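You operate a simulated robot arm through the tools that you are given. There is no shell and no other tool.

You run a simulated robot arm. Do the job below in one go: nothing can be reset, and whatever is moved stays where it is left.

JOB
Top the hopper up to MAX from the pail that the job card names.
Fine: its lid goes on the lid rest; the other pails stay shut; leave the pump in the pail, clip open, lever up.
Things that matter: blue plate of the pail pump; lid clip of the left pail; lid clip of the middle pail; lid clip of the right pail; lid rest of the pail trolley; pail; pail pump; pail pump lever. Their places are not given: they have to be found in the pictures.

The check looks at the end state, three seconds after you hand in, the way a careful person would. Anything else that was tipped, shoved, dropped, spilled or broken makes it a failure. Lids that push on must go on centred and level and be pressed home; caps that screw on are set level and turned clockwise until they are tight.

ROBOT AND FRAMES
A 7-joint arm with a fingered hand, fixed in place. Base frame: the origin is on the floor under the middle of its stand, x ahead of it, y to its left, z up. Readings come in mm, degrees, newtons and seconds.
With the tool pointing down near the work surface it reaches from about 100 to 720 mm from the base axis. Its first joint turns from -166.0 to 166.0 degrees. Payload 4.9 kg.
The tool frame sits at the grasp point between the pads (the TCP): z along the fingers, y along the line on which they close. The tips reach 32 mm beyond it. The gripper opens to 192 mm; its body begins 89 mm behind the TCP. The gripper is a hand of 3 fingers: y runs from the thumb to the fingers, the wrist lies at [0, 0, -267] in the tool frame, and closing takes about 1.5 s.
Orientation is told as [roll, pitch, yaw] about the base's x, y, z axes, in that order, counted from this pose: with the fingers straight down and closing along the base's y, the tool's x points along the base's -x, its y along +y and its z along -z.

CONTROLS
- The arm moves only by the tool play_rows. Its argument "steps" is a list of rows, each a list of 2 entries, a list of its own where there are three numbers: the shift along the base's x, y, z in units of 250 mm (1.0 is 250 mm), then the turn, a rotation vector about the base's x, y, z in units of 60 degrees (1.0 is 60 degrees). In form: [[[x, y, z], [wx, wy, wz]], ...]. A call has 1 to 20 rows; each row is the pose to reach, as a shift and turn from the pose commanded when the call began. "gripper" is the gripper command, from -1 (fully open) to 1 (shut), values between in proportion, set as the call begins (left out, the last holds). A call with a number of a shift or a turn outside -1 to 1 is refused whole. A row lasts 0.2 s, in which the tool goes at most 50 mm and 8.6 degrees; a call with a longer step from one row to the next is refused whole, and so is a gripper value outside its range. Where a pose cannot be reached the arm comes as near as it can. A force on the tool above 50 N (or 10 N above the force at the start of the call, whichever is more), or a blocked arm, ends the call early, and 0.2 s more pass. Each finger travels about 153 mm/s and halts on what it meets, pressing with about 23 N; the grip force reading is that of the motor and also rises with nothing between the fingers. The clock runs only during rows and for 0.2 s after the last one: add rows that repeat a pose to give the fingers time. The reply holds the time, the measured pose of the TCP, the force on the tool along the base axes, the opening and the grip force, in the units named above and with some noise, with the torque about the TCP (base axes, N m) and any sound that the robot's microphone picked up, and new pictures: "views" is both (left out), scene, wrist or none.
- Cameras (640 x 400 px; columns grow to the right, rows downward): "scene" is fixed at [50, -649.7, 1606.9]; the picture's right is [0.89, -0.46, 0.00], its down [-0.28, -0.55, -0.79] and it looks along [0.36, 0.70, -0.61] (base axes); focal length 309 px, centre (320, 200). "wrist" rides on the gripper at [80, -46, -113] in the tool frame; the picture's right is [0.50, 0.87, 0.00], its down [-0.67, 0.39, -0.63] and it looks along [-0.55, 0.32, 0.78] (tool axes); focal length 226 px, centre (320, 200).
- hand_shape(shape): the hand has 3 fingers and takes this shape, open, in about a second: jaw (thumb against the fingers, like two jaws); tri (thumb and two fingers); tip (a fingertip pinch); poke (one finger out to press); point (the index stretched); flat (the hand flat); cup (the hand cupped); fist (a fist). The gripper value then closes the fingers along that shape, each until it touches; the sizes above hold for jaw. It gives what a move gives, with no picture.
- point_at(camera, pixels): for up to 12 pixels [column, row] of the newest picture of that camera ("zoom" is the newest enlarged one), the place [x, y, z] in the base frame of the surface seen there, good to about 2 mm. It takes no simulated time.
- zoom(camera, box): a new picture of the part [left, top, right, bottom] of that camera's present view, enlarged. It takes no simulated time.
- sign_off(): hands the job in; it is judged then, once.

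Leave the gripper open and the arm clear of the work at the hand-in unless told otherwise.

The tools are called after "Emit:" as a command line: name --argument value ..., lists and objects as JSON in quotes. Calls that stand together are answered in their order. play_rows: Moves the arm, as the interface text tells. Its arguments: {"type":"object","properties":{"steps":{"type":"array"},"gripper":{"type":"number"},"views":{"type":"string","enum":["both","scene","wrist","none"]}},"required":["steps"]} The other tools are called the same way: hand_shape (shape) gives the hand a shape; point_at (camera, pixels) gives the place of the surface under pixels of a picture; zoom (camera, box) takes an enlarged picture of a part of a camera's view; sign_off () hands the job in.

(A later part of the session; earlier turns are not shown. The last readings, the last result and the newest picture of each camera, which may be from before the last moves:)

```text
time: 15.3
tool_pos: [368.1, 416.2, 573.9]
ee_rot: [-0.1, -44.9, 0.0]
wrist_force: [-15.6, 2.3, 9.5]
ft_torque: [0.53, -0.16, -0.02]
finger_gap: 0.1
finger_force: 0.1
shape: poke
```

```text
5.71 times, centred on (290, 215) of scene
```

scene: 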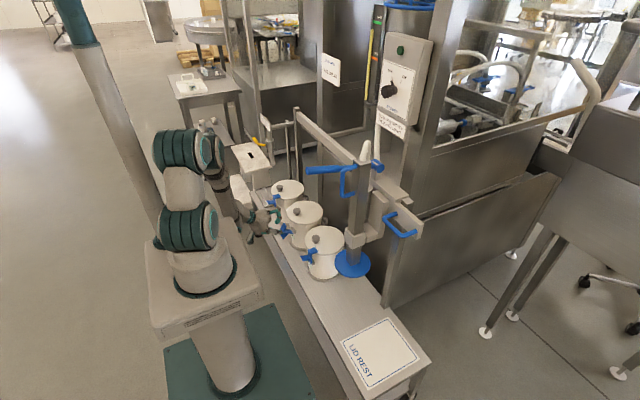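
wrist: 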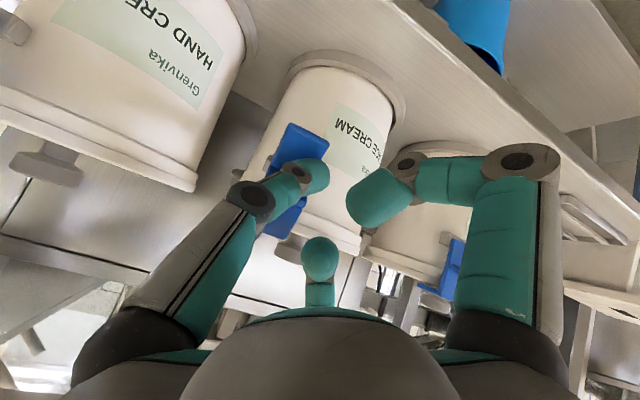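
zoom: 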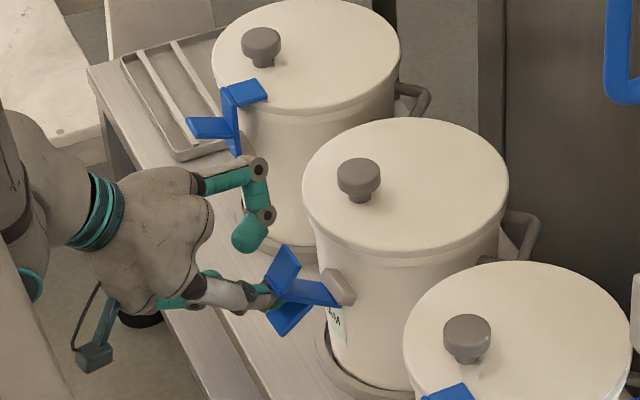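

The clip has swung out about 65° and the hook is off the lid. I'll back the finger straight out along −x and see whether the clip stays open and whether the pail shifted.

Emit:
play_rows --steps '[[[-0.06, 0, 0], [0, 0, 0]], [[-0.18, 0, 0], [0, 0, 0]], [[-0.34, 0, 0.0], [0, 0, 0]]]'

Emit:
zoom --camera "scene" --box '[250, 180, 330, 250]'

```text
time: 16.1
tool_pos: [284.2, 414.6, 573.1]
ee_rot: [0.0, -45.1, 0.0]
wrist_force: [-0.3, 0.0, -0.5]
ft_torque: [0.02, -0.03, 0.04]
finger_gap: 0.0
finger_force: 0.1
shape: poke
```

scene: 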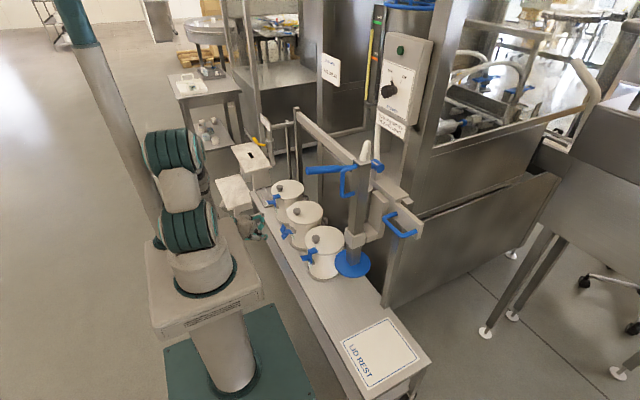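
wrist: 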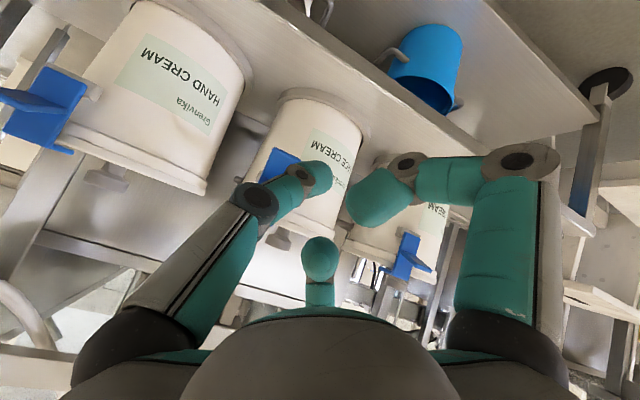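

```text
5.71 times, centred on (290, 215) of scene
```

zoom: 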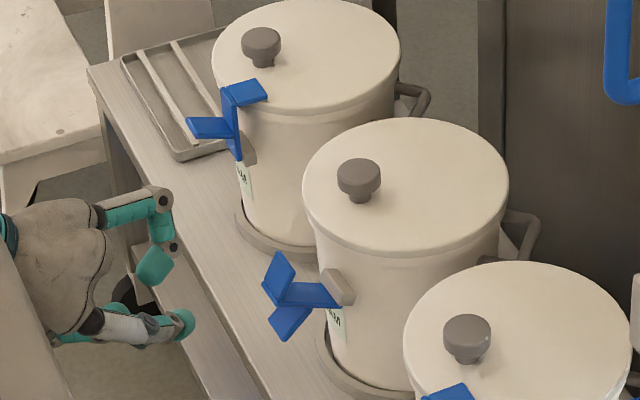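

The clip stays open. I'll measure the opened clip, the lid rim and the knob again, since the pail moved a few mm in its ring.

Emit:
point_at --camera "zoom" --pixels '[[278, 255], [266, 285], [285, 285], [290, 298], [325, 295], [283, 335], [300, 315], [340, 285], [345, 165], [358, 175], [375, 165], [360, 190]]'

Emit:
point_at --camera "zoom" --pixels '[[306, 190], [310, 210], [330, 235], [405, 250], [480, 225], [502, 200], [502, 170], [460, 130], [405, 121], [350, 130], [320, 155], [408, 190]]'

```text
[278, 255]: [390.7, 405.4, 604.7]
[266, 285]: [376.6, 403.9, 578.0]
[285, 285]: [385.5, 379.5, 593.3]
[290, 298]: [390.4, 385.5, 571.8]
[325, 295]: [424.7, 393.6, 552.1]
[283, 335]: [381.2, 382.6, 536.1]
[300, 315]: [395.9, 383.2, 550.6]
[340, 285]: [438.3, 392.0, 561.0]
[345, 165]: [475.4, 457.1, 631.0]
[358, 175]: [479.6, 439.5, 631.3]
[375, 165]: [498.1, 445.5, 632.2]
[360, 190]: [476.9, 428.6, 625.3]
```

```text
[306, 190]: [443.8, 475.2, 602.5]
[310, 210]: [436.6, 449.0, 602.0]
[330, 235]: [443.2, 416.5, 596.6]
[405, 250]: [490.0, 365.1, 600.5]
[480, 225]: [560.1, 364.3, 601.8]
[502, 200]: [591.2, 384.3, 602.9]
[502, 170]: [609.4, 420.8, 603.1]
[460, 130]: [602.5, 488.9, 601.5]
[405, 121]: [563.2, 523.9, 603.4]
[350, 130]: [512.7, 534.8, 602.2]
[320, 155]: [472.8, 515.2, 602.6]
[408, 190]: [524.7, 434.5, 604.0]
```

The clip is open about 62° and clear of the lid, which is now centred about (524, 447) with the knob at about (481, 446). I'll push the hook end further down from above to be sure the clip is fully open.

Emit:
play_rows --steps '[[[0, 0.0068, 0.17], [0, 0, 0]], [[0, 0.0136, 0.348], [0, 0, 0]], [[0.19, 0.0136, 0.348], [0, 0, 0]], [[0.376, 0.0136, 0.308], [0, 0, 0]], [[0.376, 0.0136, 0.236], [0, 0, 0]], [[0.352, 0.0136, 0.196], [0, 0, 0]], [[0.32, 0.0136, 0.148], [0, 0, 0]], [[0.296, 0.0136, 0.108], [0, 0, 0]]]'

Emit:
zoom --camera "scene" --box '[250, 180, 330, 250]'

```text
time: 17.9
tool_pos: [358.3, 420.1, 599.2]
ee_rot: [-0.1, -45.0, 0.1]
wrist_force: [0.4, 0.2, -1.2]
ft_torque: [-0.03, -0.01, -0.01]
finger_gap: 0.0
finger_force: 0.1
shape: poke
```

scene: 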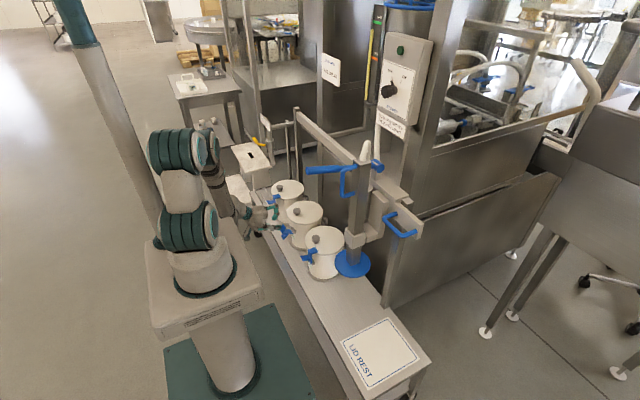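
wrist: 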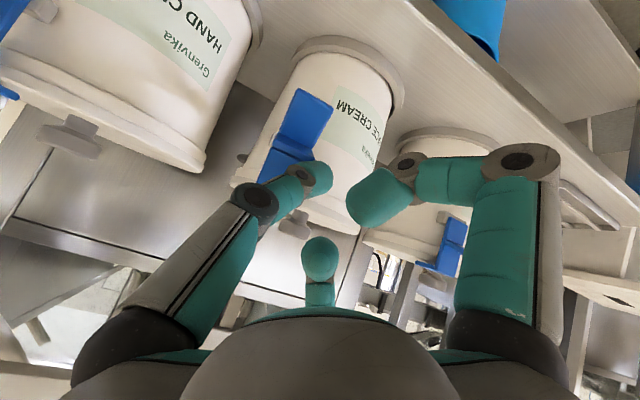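

```text
5.71 times, centred on (290, 215) of scene
```

zoom: 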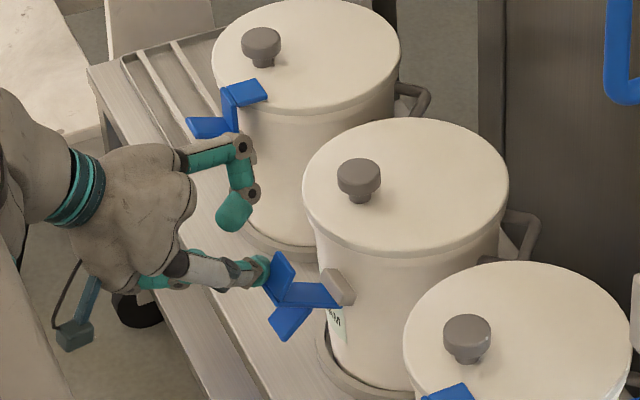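

The finger passed just outside the hook without pushing it. I'll go over the top and come down on the inner side of the hook instead.

Emit:
play_rows --steps '[[[-0.02, 0, 0.08], [0, 0, 0]], [[0, 0, 0.2], [0, 0, 0]], [[0.11, 0, 0.2], [0, 0, 0]], [[0.11, 0, 0.14], [0, 0, 0]], [[0.11, 0, 0.1], [0, 0, 0]], [[0.1, 0, 0.06], [0, 0, 0]], [[0.08, 0, 0.03], [0, 0, 0]], [[0.06, 0, 0.0], [0, 0, 0]], [[0.04, 0, -0.02], [0, 0, 0]]]'

Emit:
zoom --camera "scene" --box '[250, 180, 330, 250]'

```text
time: 19.9
tool_pos: [367.6, 418.4, 594.8]
ee_rot: [-0.2, -45.0, 0.1]
wrist_force: [-0.3, 0.2, 0.6]
ft_torque: [0.01, -0.03, 0.02]
finger_gap: 0.0
finger_force: 0.0
shape: poke
```

scene: 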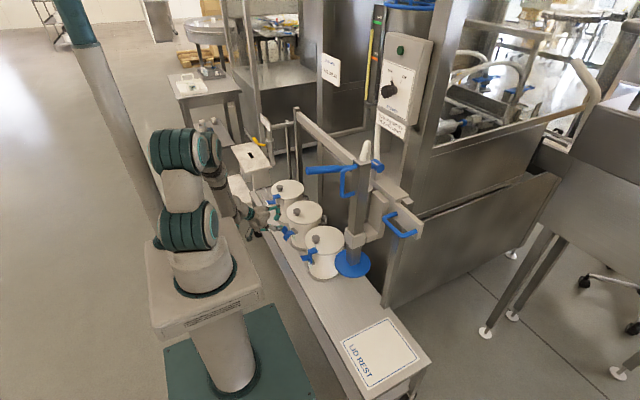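
wrist: 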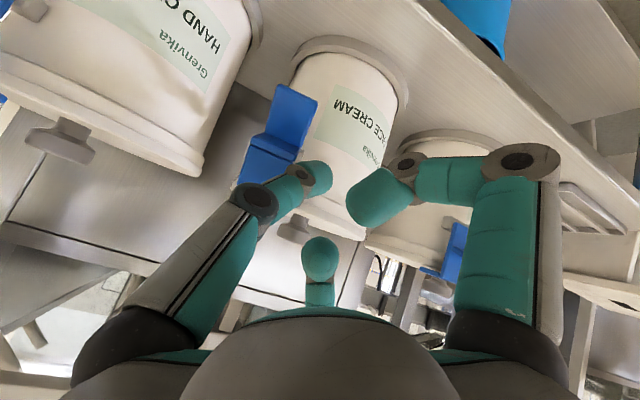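

```text
5.71 times, centred on (290, 215) of scene
```

zoom: 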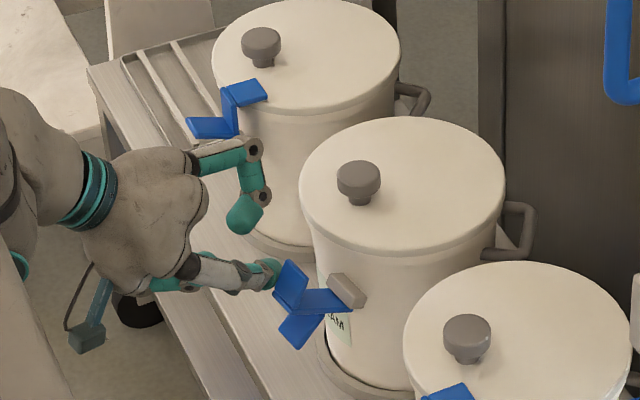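

The clip is at its stop: pushing only turned the pail a few degrees in its ring. I'll stop pressing, withdraw, and re-measure.

Emit:
play_rows --steps '[[[-0.05, 0.01, 0.02], [0, 0, 0]], [[-0.17, 0.02, 0.1], [0, 0, 0]], [[-0.3, 0.02, 0.22], [0, 0, 0]], [[-0.38, 0.02, 0.38], [0, 0, 0]], [[-0.4, 0.02, 0.56], [0, 0, 0]], [[-0.4, 0.02, 0.75], [0, 0, 0]]]'

Emit:
zoom --camera "scene" --box '[250, 180, 330, 250]'

Emit:
point_at --camera "zoom" --pixels '[[304, 190], [308, 210], [330, 235], [405, 250], [480, 225], [500, 200], [500, 170], [460, 130], [405, 120], [350, 128], [320, 150], [408, 190]]'

Emit:
point_at --camera "zoom" --pixels '[[340, 175], [358, 161], [378, 175], [358, 176], [358, 188], [290, 265], [277, 295], [345, 290], [320, 300], [295, 345], [335, 370], [330, 340]]'

```text
time: 21.3
tool_pos: [270.6, 424.0, 784.8]
ee_rot: [-0.2, -45.0, 0.3]
wrist_force: [0.5, -1.5, -0.8]
ft_torque: [0.04, -0.04, 0.05]
finger_gap: 0.2
finger_force: 0.1
shape: poke
```

scene: 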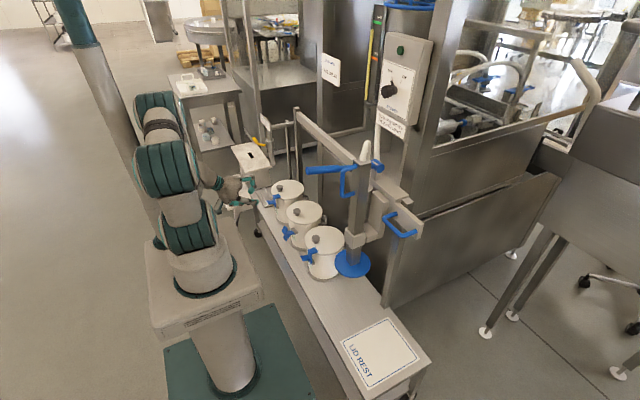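
wrist: 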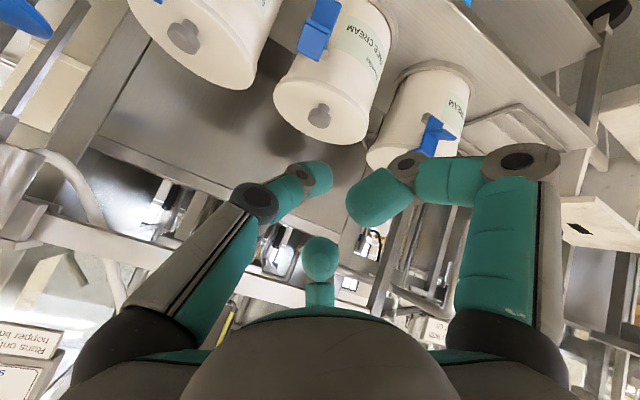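

```text
5.71 times, centred on (290, 215) of scene
```

zoom: 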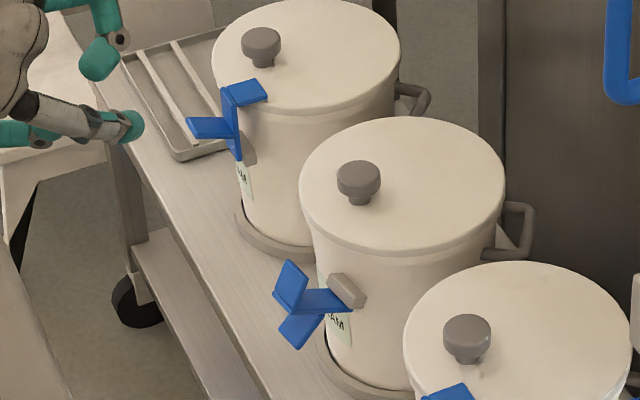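

```text
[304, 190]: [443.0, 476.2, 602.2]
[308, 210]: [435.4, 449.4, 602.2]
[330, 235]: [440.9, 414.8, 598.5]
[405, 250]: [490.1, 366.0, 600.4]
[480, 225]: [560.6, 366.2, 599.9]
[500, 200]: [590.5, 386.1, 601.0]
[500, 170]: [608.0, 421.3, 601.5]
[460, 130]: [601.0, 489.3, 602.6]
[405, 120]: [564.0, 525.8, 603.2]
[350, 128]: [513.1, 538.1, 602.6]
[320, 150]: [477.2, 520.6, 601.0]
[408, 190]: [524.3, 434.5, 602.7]
```

```text
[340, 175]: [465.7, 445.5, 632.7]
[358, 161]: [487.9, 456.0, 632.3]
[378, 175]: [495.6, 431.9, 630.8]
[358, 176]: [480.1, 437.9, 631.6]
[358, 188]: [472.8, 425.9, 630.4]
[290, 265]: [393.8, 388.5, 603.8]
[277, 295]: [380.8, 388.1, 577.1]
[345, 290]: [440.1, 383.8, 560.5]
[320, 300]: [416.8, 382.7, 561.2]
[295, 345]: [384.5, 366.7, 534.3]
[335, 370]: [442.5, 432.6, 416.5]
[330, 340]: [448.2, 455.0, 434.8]
```

The lid is centred about (523, 447) with the knob at about (480, 440) and its top at z≈631. Next I'll measure the lid rest and the robot's own lower arm, to plan the carry path.

Emit:
point_at --camera "scene" --pixels '[[342, 344], [390, 319], [418, 360], [369, 389], [379, 352], [205, 275], [200, 315], [190, 215], [160, 165], [155, 105], [228, 215], [354, 275]]'

Emit:
zoom --camera "scene" --box '[320, 300, 440, 400]'

```text
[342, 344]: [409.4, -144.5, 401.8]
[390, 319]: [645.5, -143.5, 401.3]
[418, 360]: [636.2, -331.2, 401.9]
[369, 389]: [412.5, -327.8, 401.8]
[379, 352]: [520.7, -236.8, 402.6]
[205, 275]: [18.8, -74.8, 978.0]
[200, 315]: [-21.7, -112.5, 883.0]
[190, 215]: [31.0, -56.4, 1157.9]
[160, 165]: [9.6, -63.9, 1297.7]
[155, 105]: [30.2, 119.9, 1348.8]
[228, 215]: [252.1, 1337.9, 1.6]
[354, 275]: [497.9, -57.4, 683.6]
```

```text
4.00 times, centred on (380, 350) of scene
```

zoom: 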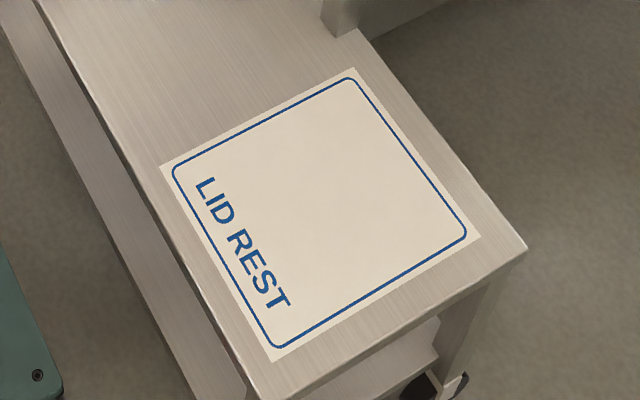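

Emit:
point_at --camera "scene" --pixels '[[258, 285], [225, 228], [250, 270], [165, 330], [240, 325], [260, 298], [150, 250], [232, 385], [245, 395]]'

Emit:
point_at --camera "zoom" --pixels '[[162, 165], [352, 68], [478, 237], [272, 362], [175, 170], [347, 80], [465, 232], [282, 345], [525, 250], [255, 398]]'

```text
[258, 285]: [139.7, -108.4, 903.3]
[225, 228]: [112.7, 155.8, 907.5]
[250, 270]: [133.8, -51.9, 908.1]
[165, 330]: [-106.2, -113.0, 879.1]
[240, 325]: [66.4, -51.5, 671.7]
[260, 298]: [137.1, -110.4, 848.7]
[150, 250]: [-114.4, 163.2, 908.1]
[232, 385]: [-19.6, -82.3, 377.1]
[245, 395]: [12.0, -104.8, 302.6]
```

```text
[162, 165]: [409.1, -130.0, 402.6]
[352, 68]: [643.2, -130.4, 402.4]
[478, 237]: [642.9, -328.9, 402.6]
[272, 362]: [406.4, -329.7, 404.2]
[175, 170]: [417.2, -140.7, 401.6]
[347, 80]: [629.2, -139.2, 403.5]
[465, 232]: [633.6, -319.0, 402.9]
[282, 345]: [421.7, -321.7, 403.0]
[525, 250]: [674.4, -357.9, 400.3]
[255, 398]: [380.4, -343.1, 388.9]
```

The lid rest spans x 408–643 and y −330 to −130, centred at (525, −230), at z≈402. The carry path has to pass in front of the pump, at x≈260. Now I'll level the hand, switch to jaw, turn it to yaw −90 with the thumb on the −x side, and come over the knob.

Emit:
play_rows --steps '[[[0.0, 0, 0.03], [0, 0.125, 0]], [[0.0, 0, 0.06], [0, 0.25, 0]], [[0.0, 0, 0.09], [0, 0.375, 0]], [[0.0, 0, 0.12], [0, 0.5, 0]], [[0, 0, 0.15], [0, 0.625, 0]], [[0, 0, 0.18], [0, 0.75, 0]]]' --views "none"

Emit:
hand_shape --shape "jaw"

Emit:
play_rows --steps '[[[0.05, 0.0, 0], [0, 0, -0.125]], [[0.1, 0, 0], [0, 0, -0.25]], [[0.15, 0, 0], [0, 0, -0.375]], [[0.2, 0, 0], [0, 0, -0.5]], [[0.25, 0, 0], [0, 0, -0.625]], [[0.3, 0, 0], [0, 0, -0.75]], [[0.35, 0.0, 0], [0, 0, -0.875]], [[0.4, 0.0, 0], [0, 0, -1.0]]]' --gripper 0 --views "none"

Emit:
play_rows --steps '[[[0.1, 0.015, -0.02], [0, 0, -0.125]], [[0.2, 0.03, -0.06], [0, 0, -0.25]], [[0.3, 0.05, -0.12], [0, 0, -0.375]], [[0.4, 0.06, -0.2], [0, 0, -0.5]], [[0.44, 0.065, -0.3], [0, 0, -0.5]]]'

```text
time: 22.7
tool_pos: [268.4, 424.2, 828.7]
ee_rot: [0.0, 0.1, 0.1]
wrist_force: [-0.1, -0.6, 0.0]
ft_torque: [0.03, 0.02, 0.03]
finger_gap: 0.2
finger_force: 0.1
shape: poke
```

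```text
time: 23.6
tool_pos: [267.6, 426.2, 828.9]
ee_rot: [0.0, 0.0, 0.1]
wrist_force: [0.3, 0.3, 1.3]
ft_torque: [-0.04, 0.01, -0.05]
finger_gap: 191.9
finger_force: 0.1
shape: jaw
```

```text
time: 25.4
tool_pos: [368.9, 424.4, 828.1]
ee_rot: [0.1, 0.1, -60.1]
wrist_force: [-1.1, -0.1, 0.2]
ft_torque: [-0.02, 0.03, 0.03]
finger_gap: 96.5
finger_force: 0.0
shape: jaw
```

```text
time: 26.6
tool_pos: [479.8, 441.1, 754.2]
ee_rot: [0.0, 0.1, -90.0]
wrist_force: [1.0, 0.3, -0.5]
ft_torque: [-0.01, 0.06, 0.03]
finger_gap: 96.2
finger_force: 0.0
shape: jaw
```

scene: 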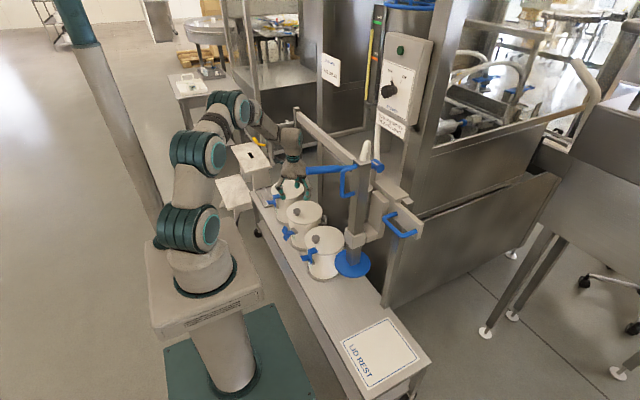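
wrist: 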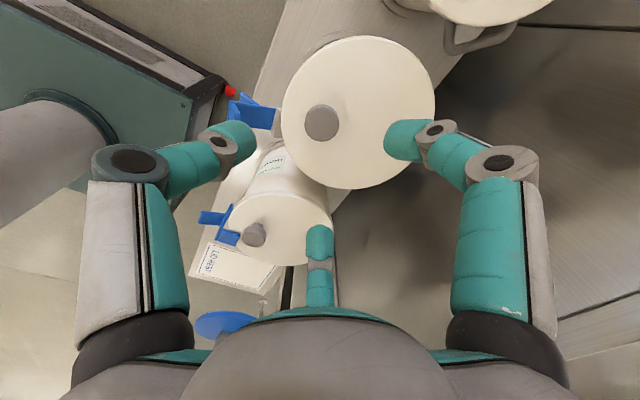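

The hand is over the knob, which shows at wrist (321,123). I'll measure the knob precisely from this view.

Emit:
point_at --camera "wrist" --pixels '[[321, 123], [308, 120], [335, 125], [320, 108], [322, 137], [284, 110], [432, 110], [358, 40], [365, 185], [385, 140], [320, 240], [215, 140]]'

```text
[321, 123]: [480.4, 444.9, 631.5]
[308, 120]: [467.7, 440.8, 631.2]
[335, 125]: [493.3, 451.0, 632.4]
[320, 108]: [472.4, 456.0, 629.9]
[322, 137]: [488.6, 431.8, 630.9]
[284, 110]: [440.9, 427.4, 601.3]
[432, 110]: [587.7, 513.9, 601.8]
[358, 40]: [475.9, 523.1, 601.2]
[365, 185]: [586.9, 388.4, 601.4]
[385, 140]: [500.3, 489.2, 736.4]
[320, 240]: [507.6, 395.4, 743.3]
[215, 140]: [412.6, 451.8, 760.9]
```

The knob centre is (480.5, 445), top z≈631.5. In jaw, though, the two fingers sit ±47 mm apart sideways, too wide for a 34 mm knob. While high and clear I'll look at the "tri" shape.

Emit:
hand_shape --shape "tri"

Emit:
play_rows --steps '[[[0.003, 0.014, 0], [0, 0, 0]], [[0.003, 0.014, 0], [0, 0, 0]], [[0.003, 0.014, 0], [0, 0, 0]], [[0.003, 0.014, 0], [0, 0, 0]]]' --gripper 0

```text
time: 27.5
tool_pos: [478.5, 440.9, 753.2]
ee_rot: [-0.1, 0.1, -89.8]
wrist_force: [0.4, -1.7, -0.1]
ft_torque: [0.0, 0.03, 0.0]
finger_gap: 191.8
finger_force: 0.0
shape: tri
```

```text
time: 28.5
tool_pos: [478.8, 444.2, 753.7]
ee_rot: [0.0, 0.0, -89.9]
wrist_force: [-1.0, 0.3, -0.3]
ft_torque: [0.01, 0.0, -0.02]
finger_gap: 96.7
finger_force: 0.0
shape: tri
```

scene: 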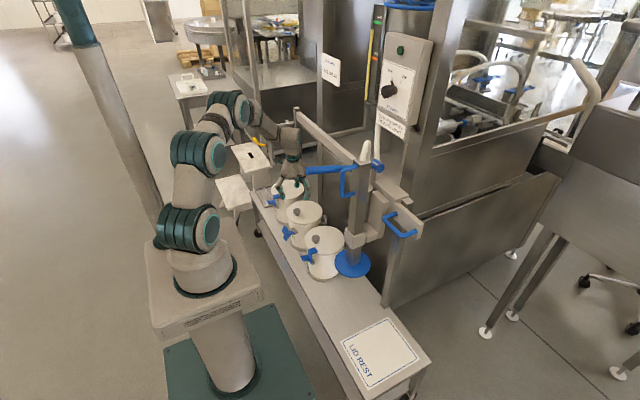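
wrist: 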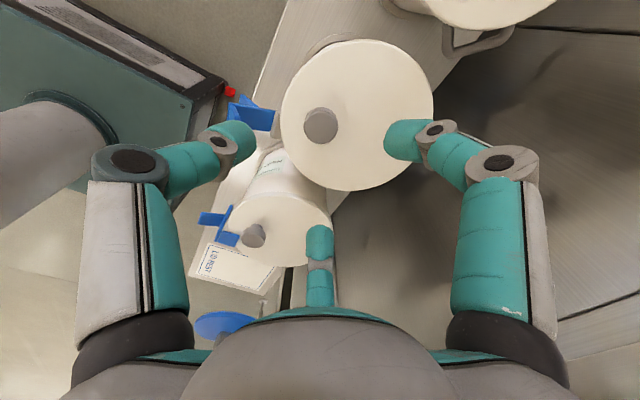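

Tri looks the same at this opening. I'll close it in the air to about 36 mm to see where the pads converge.

Emit:
play_rows --steps '[[[0, 0, 0], [0, 0, 0]], [[0, 0, 0], [0, 0, 0]], [[0, 0, 0], [0, 0, 0]], [[0, 0, 0], [0, 0, 0]], [[0, 0, 0], [0, 0, 0]]]' --gripper 0.62 --views "wrist"

Emit:
zoom --camera "wrist" --box '[220, 90, 440, 290]'

Emit:
zoom --camera "scene" --box '[250, 110, 350, 230]'

```text
time: 29.7
tool_pos: [479.3, 444.8, 753.6]
ee_rot: [0.0, 0.0, -90.0]
wrist_force: [-0.2, -0.8, -0.2]
ft_torque: [0.01, -0.01, 0.05]
finger_gap: 37.1
finger_force: 0.0
shape: tri
```

wrist: 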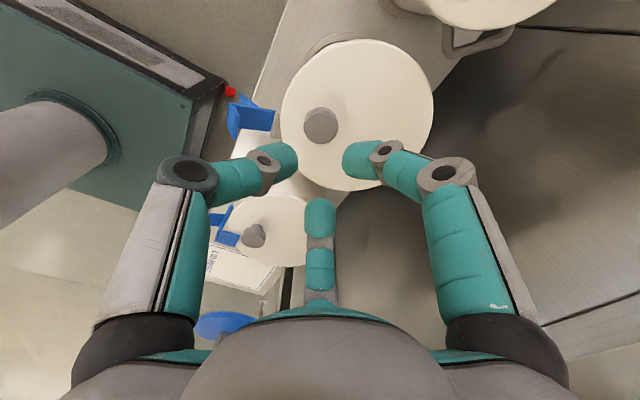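

```text
2.00 times, centred on (330, 190) of wrist
```

zoom: 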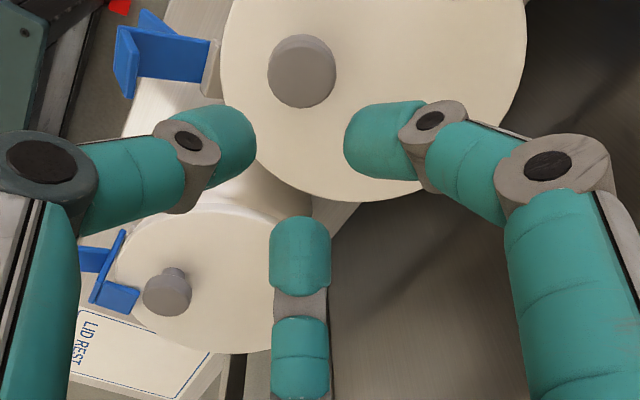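

```text
3.33 times, centred on (300, 170) of scene
```

zoom: 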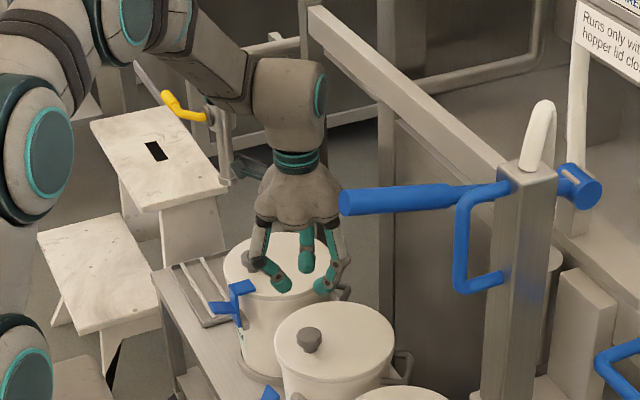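

In tri the three fingertips converge on the tool axis, which suits the knob. I'll check how low the fingertips reach.

Emit:
point_at --camera "zoom" --pixels '[[287, 288], [283, 280], [270, 272], [306, 265], [306, 272], [322, 288], [330, 282], [305, 250], [262, 255], [345, 262]]'

```text
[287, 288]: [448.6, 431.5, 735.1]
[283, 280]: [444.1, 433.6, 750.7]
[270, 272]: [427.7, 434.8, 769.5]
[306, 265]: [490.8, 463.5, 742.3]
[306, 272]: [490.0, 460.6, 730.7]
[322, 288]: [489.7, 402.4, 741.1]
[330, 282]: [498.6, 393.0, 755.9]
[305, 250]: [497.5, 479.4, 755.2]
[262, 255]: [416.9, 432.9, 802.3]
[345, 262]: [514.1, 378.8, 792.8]
```

The fingertips reach roughly 25–30 mm below the TCP. I'll open to 96 mm, centre on (480.5, 445) and descend to TCP z≈640, watching the force.

Emit:
play_rows --steps '[[[0.005, 0.002, 0], [0, 0, 0]], [[0.005, 0.002, 0], [0, 0, 0]], [[0.005, 0.002, -0.1], [0, 0, 0]], [[0.005, 0.002, -0.2], [0, 0, 0]], [[0.005, 0.002, -0.3], [0, 0, 0]], [[0.005, 0.002, -0.38], [0, 0, 0]], [[0.005, 0.002, -0.43], [0, 0, 0]], [[0.005, 0.002, -0.455], [0, 0, 0]]]' --gripper 0.1

Emit:
zoom --camera "scene" --box '[250, 150, 350, 250]'

Emit:
zoom --camera "wrist" --box '[220, 90, 440, 290]'

```text
time: 31.5
tool_pos: [480.2, 446.2, 639.4]
ee_rot: [-0.1, 0.0, -89.9]
wrist_force: [0.2, -1.0, 0.2]
ft_torque: [-0.03, 0.01, 0.01]
finger_gap: 86.2
finger_force: 0.0
shape: tri
```

scene: 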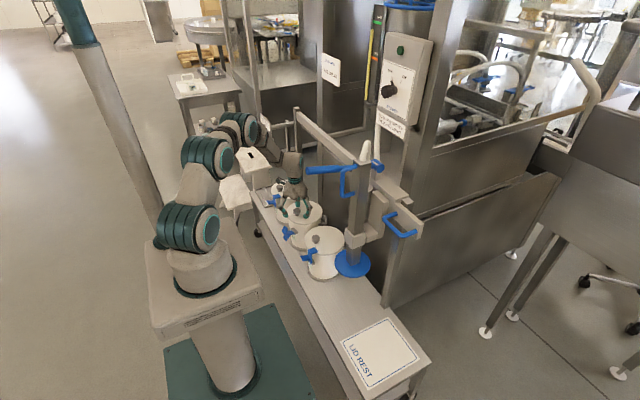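
wrist: 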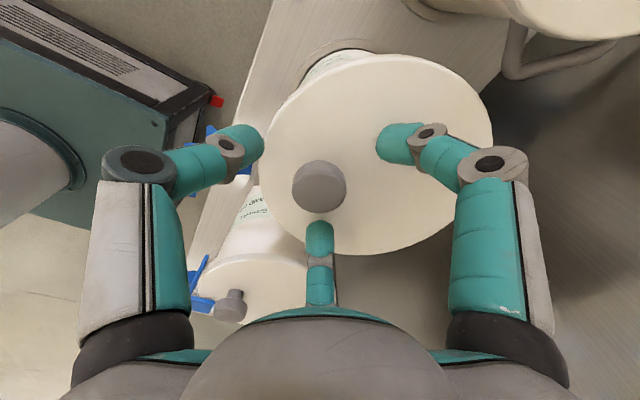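

```text
4.00 times, centred on (300, 200) of scene
```

zoom: 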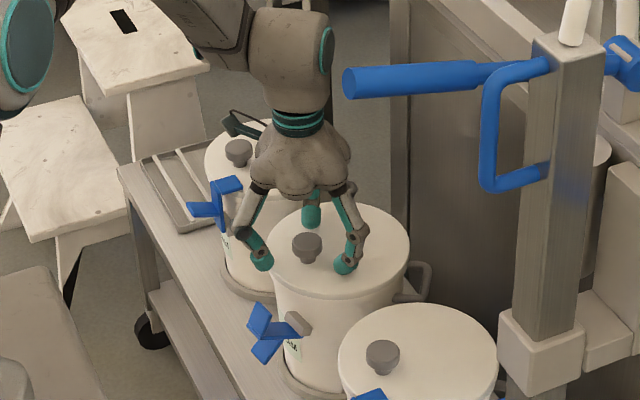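

```text
2.00 times, centred on (330, 190) of wrist
```

zoom: 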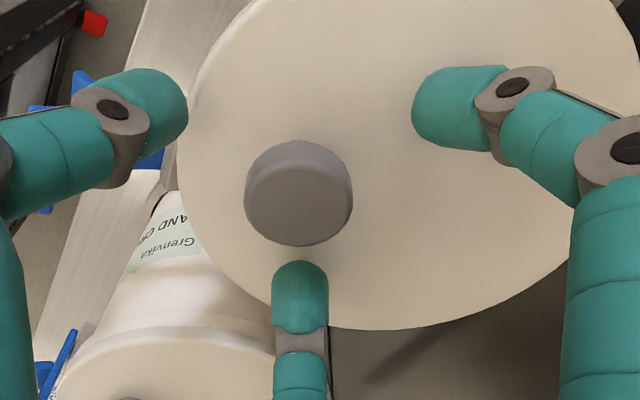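

Everything is clear around the knob. I'll lower 3 mm more and close on it.

Emit:
play_rows --steps '[[[0.002, -0.004, -0.012], [0, 0, 0]], [[0.002, -0.004, -0.012], [0, 0, 0]], [[0.002, -0.004, -0.012], [0, 0, 0]], [[0.002, -0.004, -0.012], [0, 0, 0]], [[0.002, -0.004, -0.012], [0, 0, 0]], [[0.002, -0.004, -0.012], [0, 0, 0]]]' --gripper 1

Emit:
zoom --camera "scene" --box '[250, 150, 350, 250]'

Emit:
zoom --camera "wrist" --box '[220, 90, 440, 290]'

```text
time: 32.9
tool_pos: [479.4, 444.9, 635.3]
ee_rot: [0.0, 0.0, -90.0]
wrist_force: [-1.1, 3.2, -2.1]
ft_torque: [0.05, 0.04, -0.07]
finger_gap: 31.7
finger_force: 23.1
shape: tri
```

scene: 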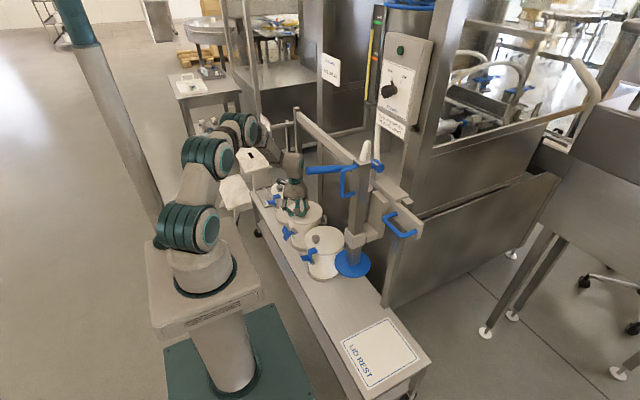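
wrist: 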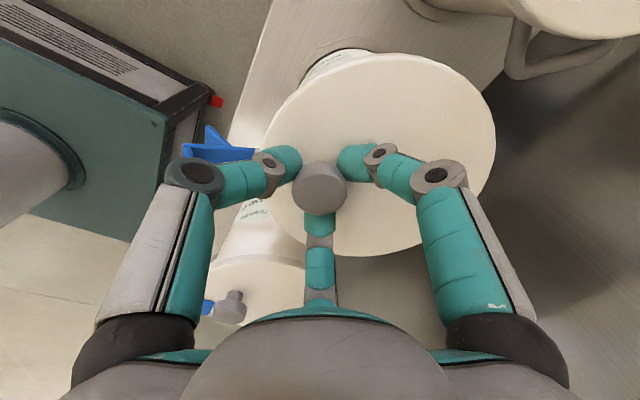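

```text
4.00 times, centred on (300, 200) of scene
```

zoom: 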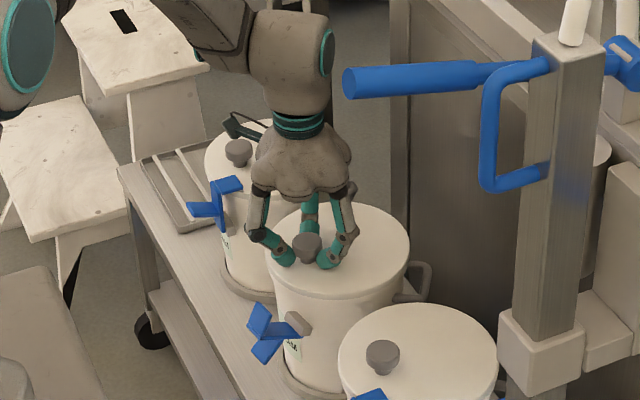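

```text
2.00 times, centred on (330, 190) of wrist
```

zoom: 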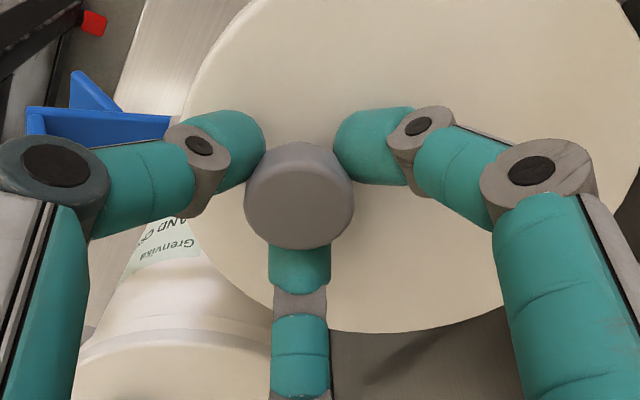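

The knob is gripped (gap 31.7 mm, 23 N). I'll lift slowly by 40 mm and check the lid.

Emit:
play_rows --steps '[[[0, 0, 0.02], [0, 0, 0]], [[0, 0, 0.04], [0, 0, 0]], [[0, 0, 0.07], [0, 0, 0]], [[0, 0, 0.1], [0, 0, 0]], [[0, 0, 0.14], [0, 0, 0]], [[0, 0, 0.18], [0, 0, 0]]]'

Emit:
zoom --camera "scene" --box '[250, 150, 350, 250]'

```text
time: 34.3
tool_pos: [481.5, 443.6, 681.7]
ee_rot: [0.0, 0.0, -89.9]
wrist_force: [-0.2, 0.3, -0.7]
ft_torque: [0.0, 0.01, 0.02]
finger_gap: 31.5
finger_force: 22.8
shape: tri
heard: snap
```

scene: 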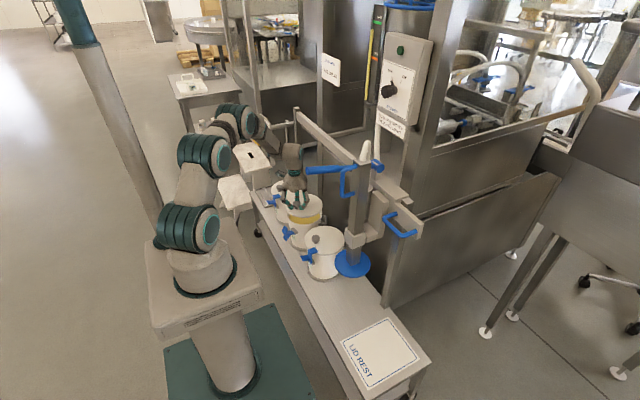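
wrist: 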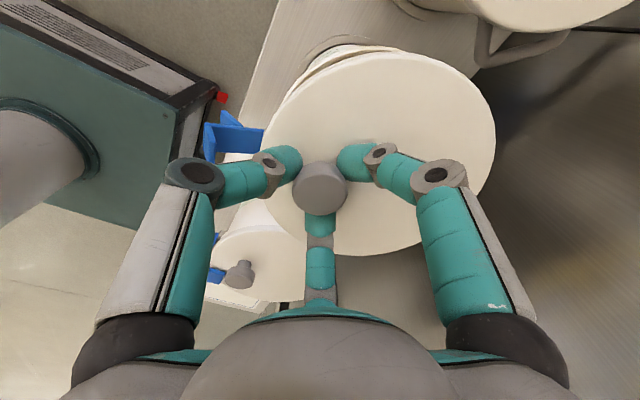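

```text
4.00 times, centred on (300, 200) of scene
```

zoom: 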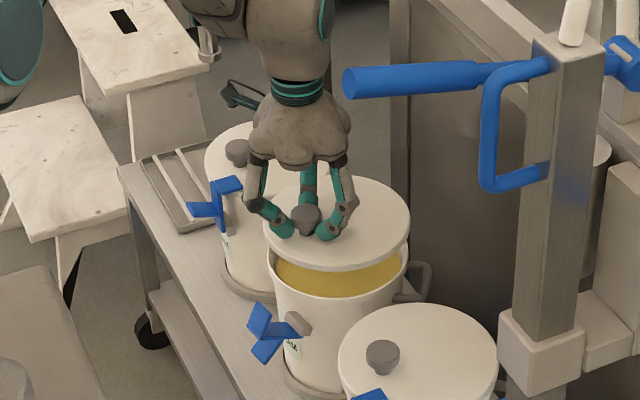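

The lid is off and level, and yellow cream is visible in the pail. I'll raise it clear and draw it back toward the robot to x≈260.

Emit:
play_rows --steps '[[[0, 0, 0.08], [0, 0, 0]], [[0, 0, 0.16], [0, 0, 0]], [[0, 0, 0.24], [0, 0, 0]], [[-0.1, 0, 0.26], [0, 0, 0]], [[-0.22, 0, 0.26], [0, 0, 0]], [[-0.34, 0, 0.26], [0, 0, 0]], [[-0.46, 0, 0.26], [0, 0, 0]], [[-0.58, 0, 0.26], [0, 0, 0]], [[-0.7, 0, 0.26], [0, 0, 0]], [[-0.82, 0, 0.26], [0, 0, 0]], [[-0.9, 0, 0.26], [0, 0, 0]]]'

```text
time: 36.7
tool_pos: [255.7, 443.1, 747.8]
ee_rot: [0.0, -0.1, -90.0]
wrist_force: [-0.3, 0.0, -0.3]
ft_torque: [-0.06, 0.09, 0.01]
finger_gap: 31.4
finger_force: 23.2
shape: tri
```

scene: 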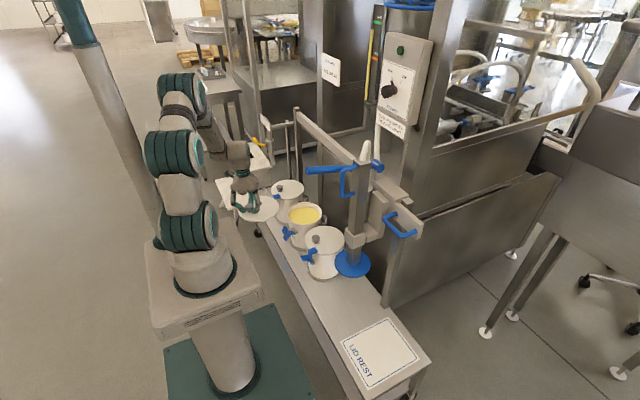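
wrist: 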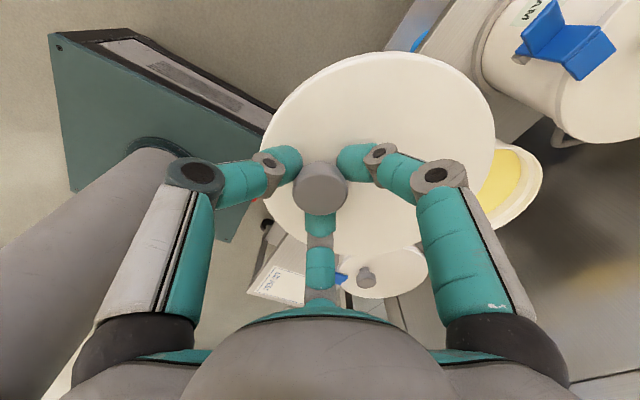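

The lid is held level in front of the pails. I'll move it toward −y along x≈265 in stages, slightly lower, watching the arm against the pump lever.

Emit:
play_rows --steps '[[[0.0, -0.14, -0.03], [0, 0, 0]], [[0.01, -0.28, -0.06], [0, 0, 0]], [[0.02, -0.42, -0.09], [0, 0, 0]], [[0.03, -0.56, -0.12], [0, 0, 0]], [[0.035, -0.7, -0.15], [0, 0, 0]], [[0.035, -0.84, -0.18], [0, 0, 0]], [[0.035, -0.96, -0.19], [0, 0, 0]]]'

```text
time: 38.3
tool_pos: [267.1, 203.9, 699.0]
ee_rot: [0.0, 0.1, -90.0]
wrist_force: [0.0, -0.5, -0.3]
ft_torque: [0.04, 0.0, 0.0]
finger_gap: 31.4
finger_force: 22.8
shape: tri
```

scene: 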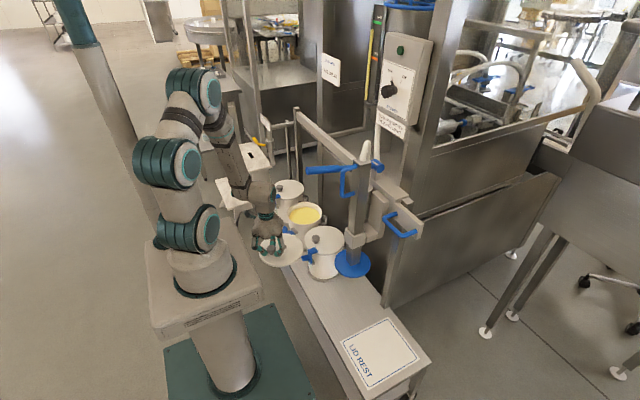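
wrist: 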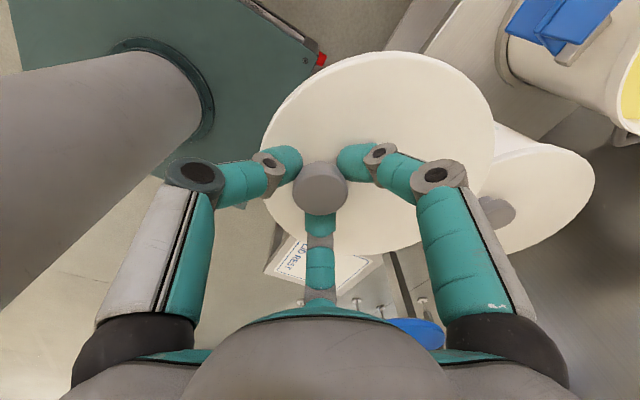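

The arm is well clear. I'll continue toward −y.

Emit:
play_rows --steps '[[[0.0, -0.14, 0], [0, 0, 0]], [[0.0, -0.28, 0], [0, 0, 0]], [[0.0, -0.42, 0], [0, 0, 0]], [[0.0, -0.56, 0], [0, 0, 0]], [[0.0, -0.7, 0], [0, 0, 0]], [[0.0, -0.84, 0], [0, 0, 0]], [[0.0, -0.98, 0], [0, 0, 0]]]'

```text
time: 39.9
tool_pos: [266.2, -42.2, 697.4]
ee_rot: [0.0, 0.0, -90.0]
wrist_force: [0.1, 0.6, -0.6]
ft_torque: [0.02, 0.03, 0.01]
finger_gap: 31.3
finger_force: 22.7
shape: tri
```

scene: 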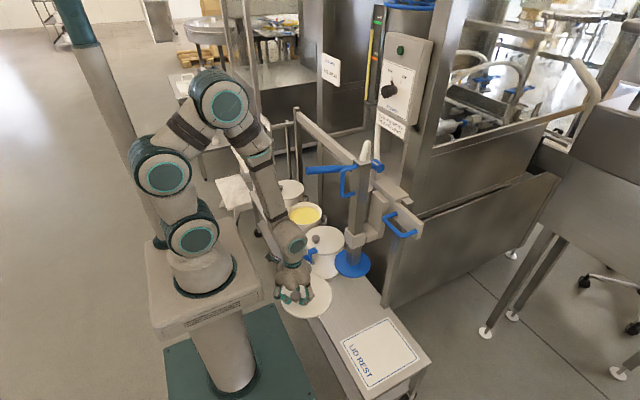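
wrist: 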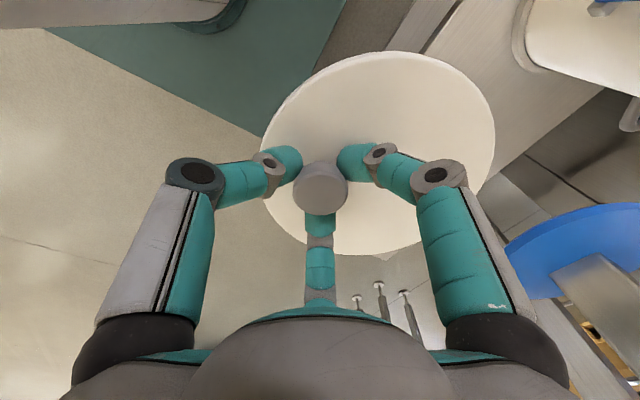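

Clear so far. I'll continue to y≈−240 at the same x.

Emit:
play_rows --steps '[[[0.0, -0.14, 0], [0, 0, 0]], [[0.0, -0.28, 0], [0, 0, 0]], [[0.0, -0.42, 0], [0, 0, 0]], [[0.0, -0.56, 0], [0, 0, 0]], [[0.0, -0.68, 0], [0, 0, 0]], [[0.0, -0.78, 0], [0, 0, 0]]]'

```text
time: 41.3
tool_pos: [265.9, -235.2, 697.8]
ee_rot: [0.0, -0.1, -89.9]
wrist_force: [0.2, -0.7, -0.6]
ft_torque: [0.03, 0.05, -0.02]
finger_gap: 31.4
finger_force: 23.3
shape: tri
```

scene: 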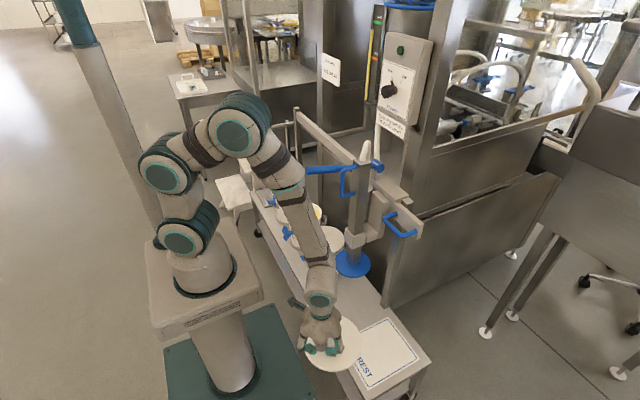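
wrist: 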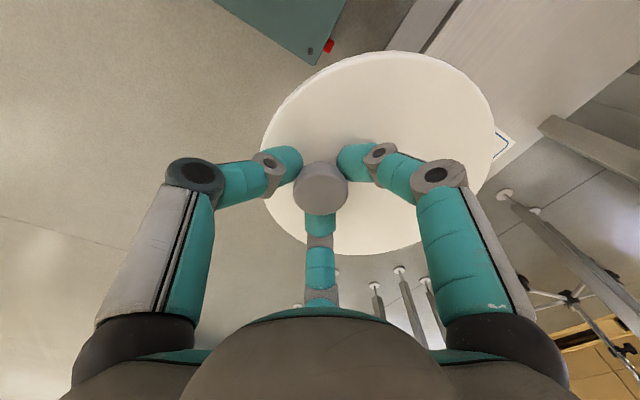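

The forearm looks near the lever tip in the picture. I'll measure the actual 3D separation before going forward.

Emit:
point_at --camera "scene" --pixels '[[240, 135], [268, 150], [290, 180], [300, 185], [305, 210], [315, 245], [320, 300], [310, 170], [330, 169], [322, 335]]'

```text
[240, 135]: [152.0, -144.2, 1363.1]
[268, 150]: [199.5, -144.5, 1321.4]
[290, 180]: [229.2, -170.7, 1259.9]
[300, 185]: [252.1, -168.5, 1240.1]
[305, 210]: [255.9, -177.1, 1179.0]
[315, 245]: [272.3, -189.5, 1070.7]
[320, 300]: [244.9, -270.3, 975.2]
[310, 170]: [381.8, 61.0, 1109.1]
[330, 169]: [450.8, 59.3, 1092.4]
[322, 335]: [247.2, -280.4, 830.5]
```

The separation is about 250 mm. I'll move forward over the lid rest to TCP (483, −232).

Emit:
play_rows --steps '[[[0.12, 0.0, 0], [0, 0, 0]], [[0.25, 0.0, 0], [0, 0, 0]], [[0.38, 0.0, 0], [0, 0, 0]], [[0.51, 0.01, 0], [0, 0, 0]], [[0.64, 0.012, 0], [0, 0, 0]], [[0.77, 0.012, 0], [0, 0, 0]], [[0.868, 0.012, 0], [0, 0, 0]]]'

```text
time: 42.9
tool_pos: [482.4, -230.8, 697.5]
ee_rot: [0.0, 0.0, -90.0]
wrist_force: [0.6, 0.5, -0.1]
ft_torque: [-0.01, 0.05, -0.01]
finger_gap: 31.4
finger_force: 23.0
shape: tri
```

scene: 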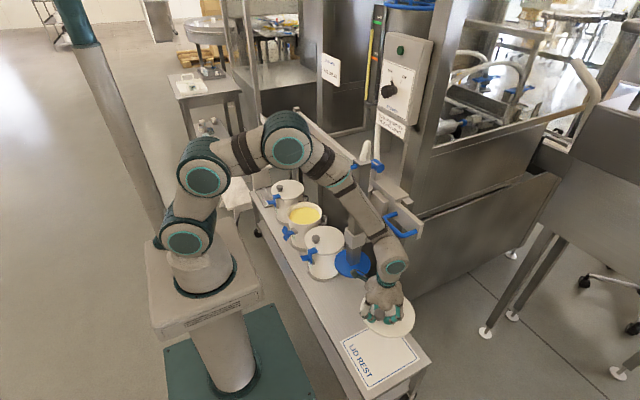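
wrist: 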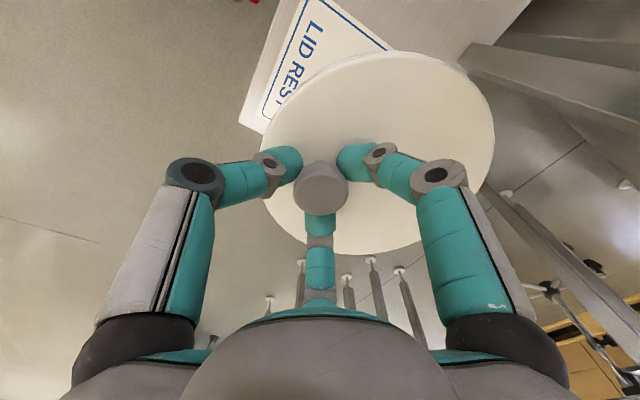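

Emit:
point_at --camera "scene" --pixels '[[290, 150], [325, 165], [345, 185], [370, 210], [380, 235], [392, 265], [357, 185], [385, 215], [405, 225], [390, 300]]'

Emit:
zoom --camera "scene" --box '[300, 140, 440, 360]'

```text
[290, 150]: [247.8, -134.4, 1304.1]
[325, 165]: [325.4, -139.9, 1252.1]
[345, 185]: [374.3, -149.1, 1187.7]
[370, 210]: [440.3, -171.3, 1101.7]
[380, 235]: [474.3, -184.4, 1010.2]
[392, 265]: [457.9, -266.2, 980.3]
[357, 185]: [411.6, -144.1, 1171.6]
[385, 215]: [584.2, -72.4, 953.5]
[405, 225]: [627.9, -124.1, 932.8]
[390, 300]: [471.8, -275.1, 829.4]
```

```text
1.82 times, centred on (370, 250) of scene
```

zoom: 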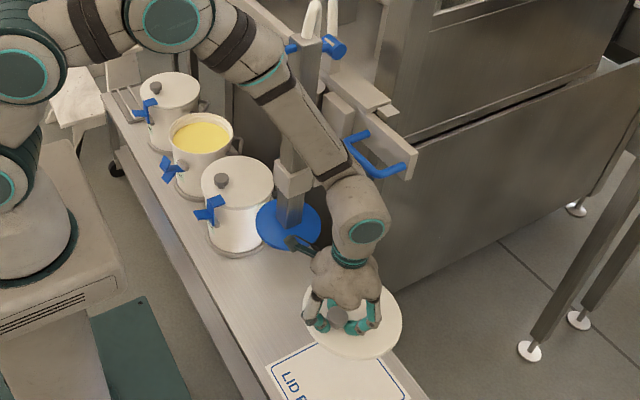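

Margins to the pump are fine. I'll lower the lid to about 40 mm above the rest and look.

Emit:
play_rows --steps '[[[0.003, 0, -0.12], [0, 0, 0]], [[0.003, 0, -0.25], [0, 0, 0]], [[0.003, 0, -0.38], [0, 0, 0]], [[0.003, 0, -0.51], [0, 0, 0]], [[0.003, 0, -0.64], [0, 0, 0]], [[0.003, 0, -0.75], [0, 0, 0]], [[0.003, 0, -0.82], [0, 0, 0]]]'

Emit:
zoom --camera "scene" --box '[310, 270, 450, 400]'

```text
time: 44.5
tool_pos: [483.7, -234.7, 494.7]
ee_rot: [0.0, 0.0, -89.9]
wrist_force: [0.0, -0.1, -0.7]
ft_torque: [0.01, 0.02, -0.03]
finger_gap: 31.2
finger_force: 22.7
shape: tri
```

scene: 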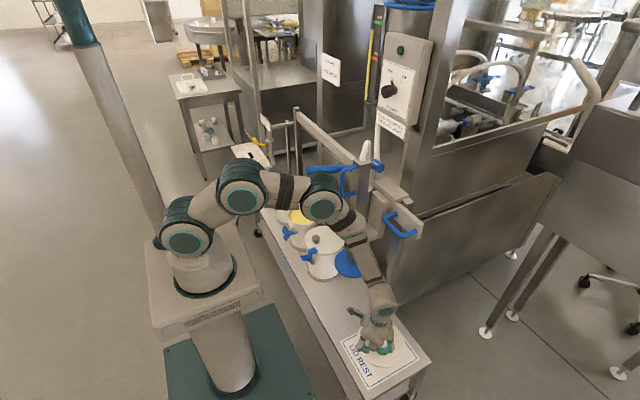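
wrist: 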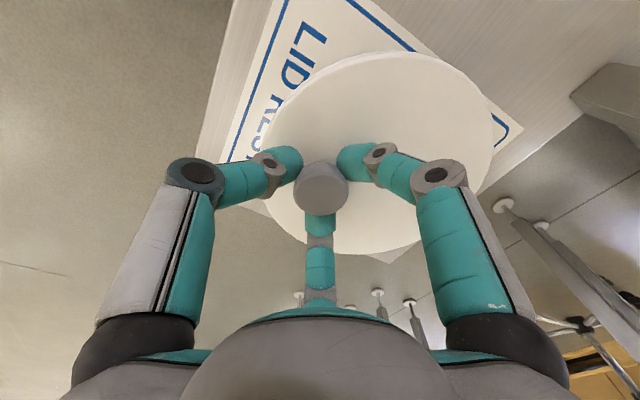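

```text
3.08 times, centred on (380, 335) of scene
```

zoom: 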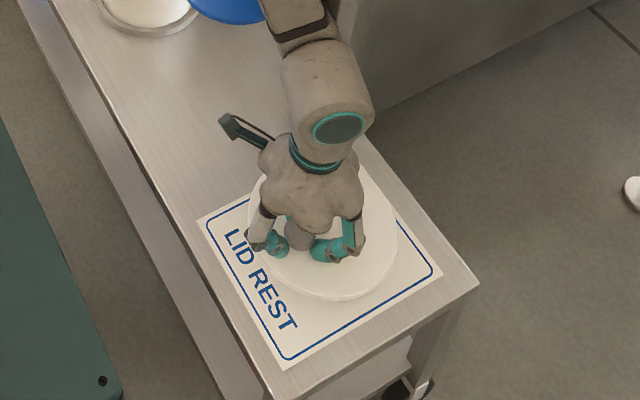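

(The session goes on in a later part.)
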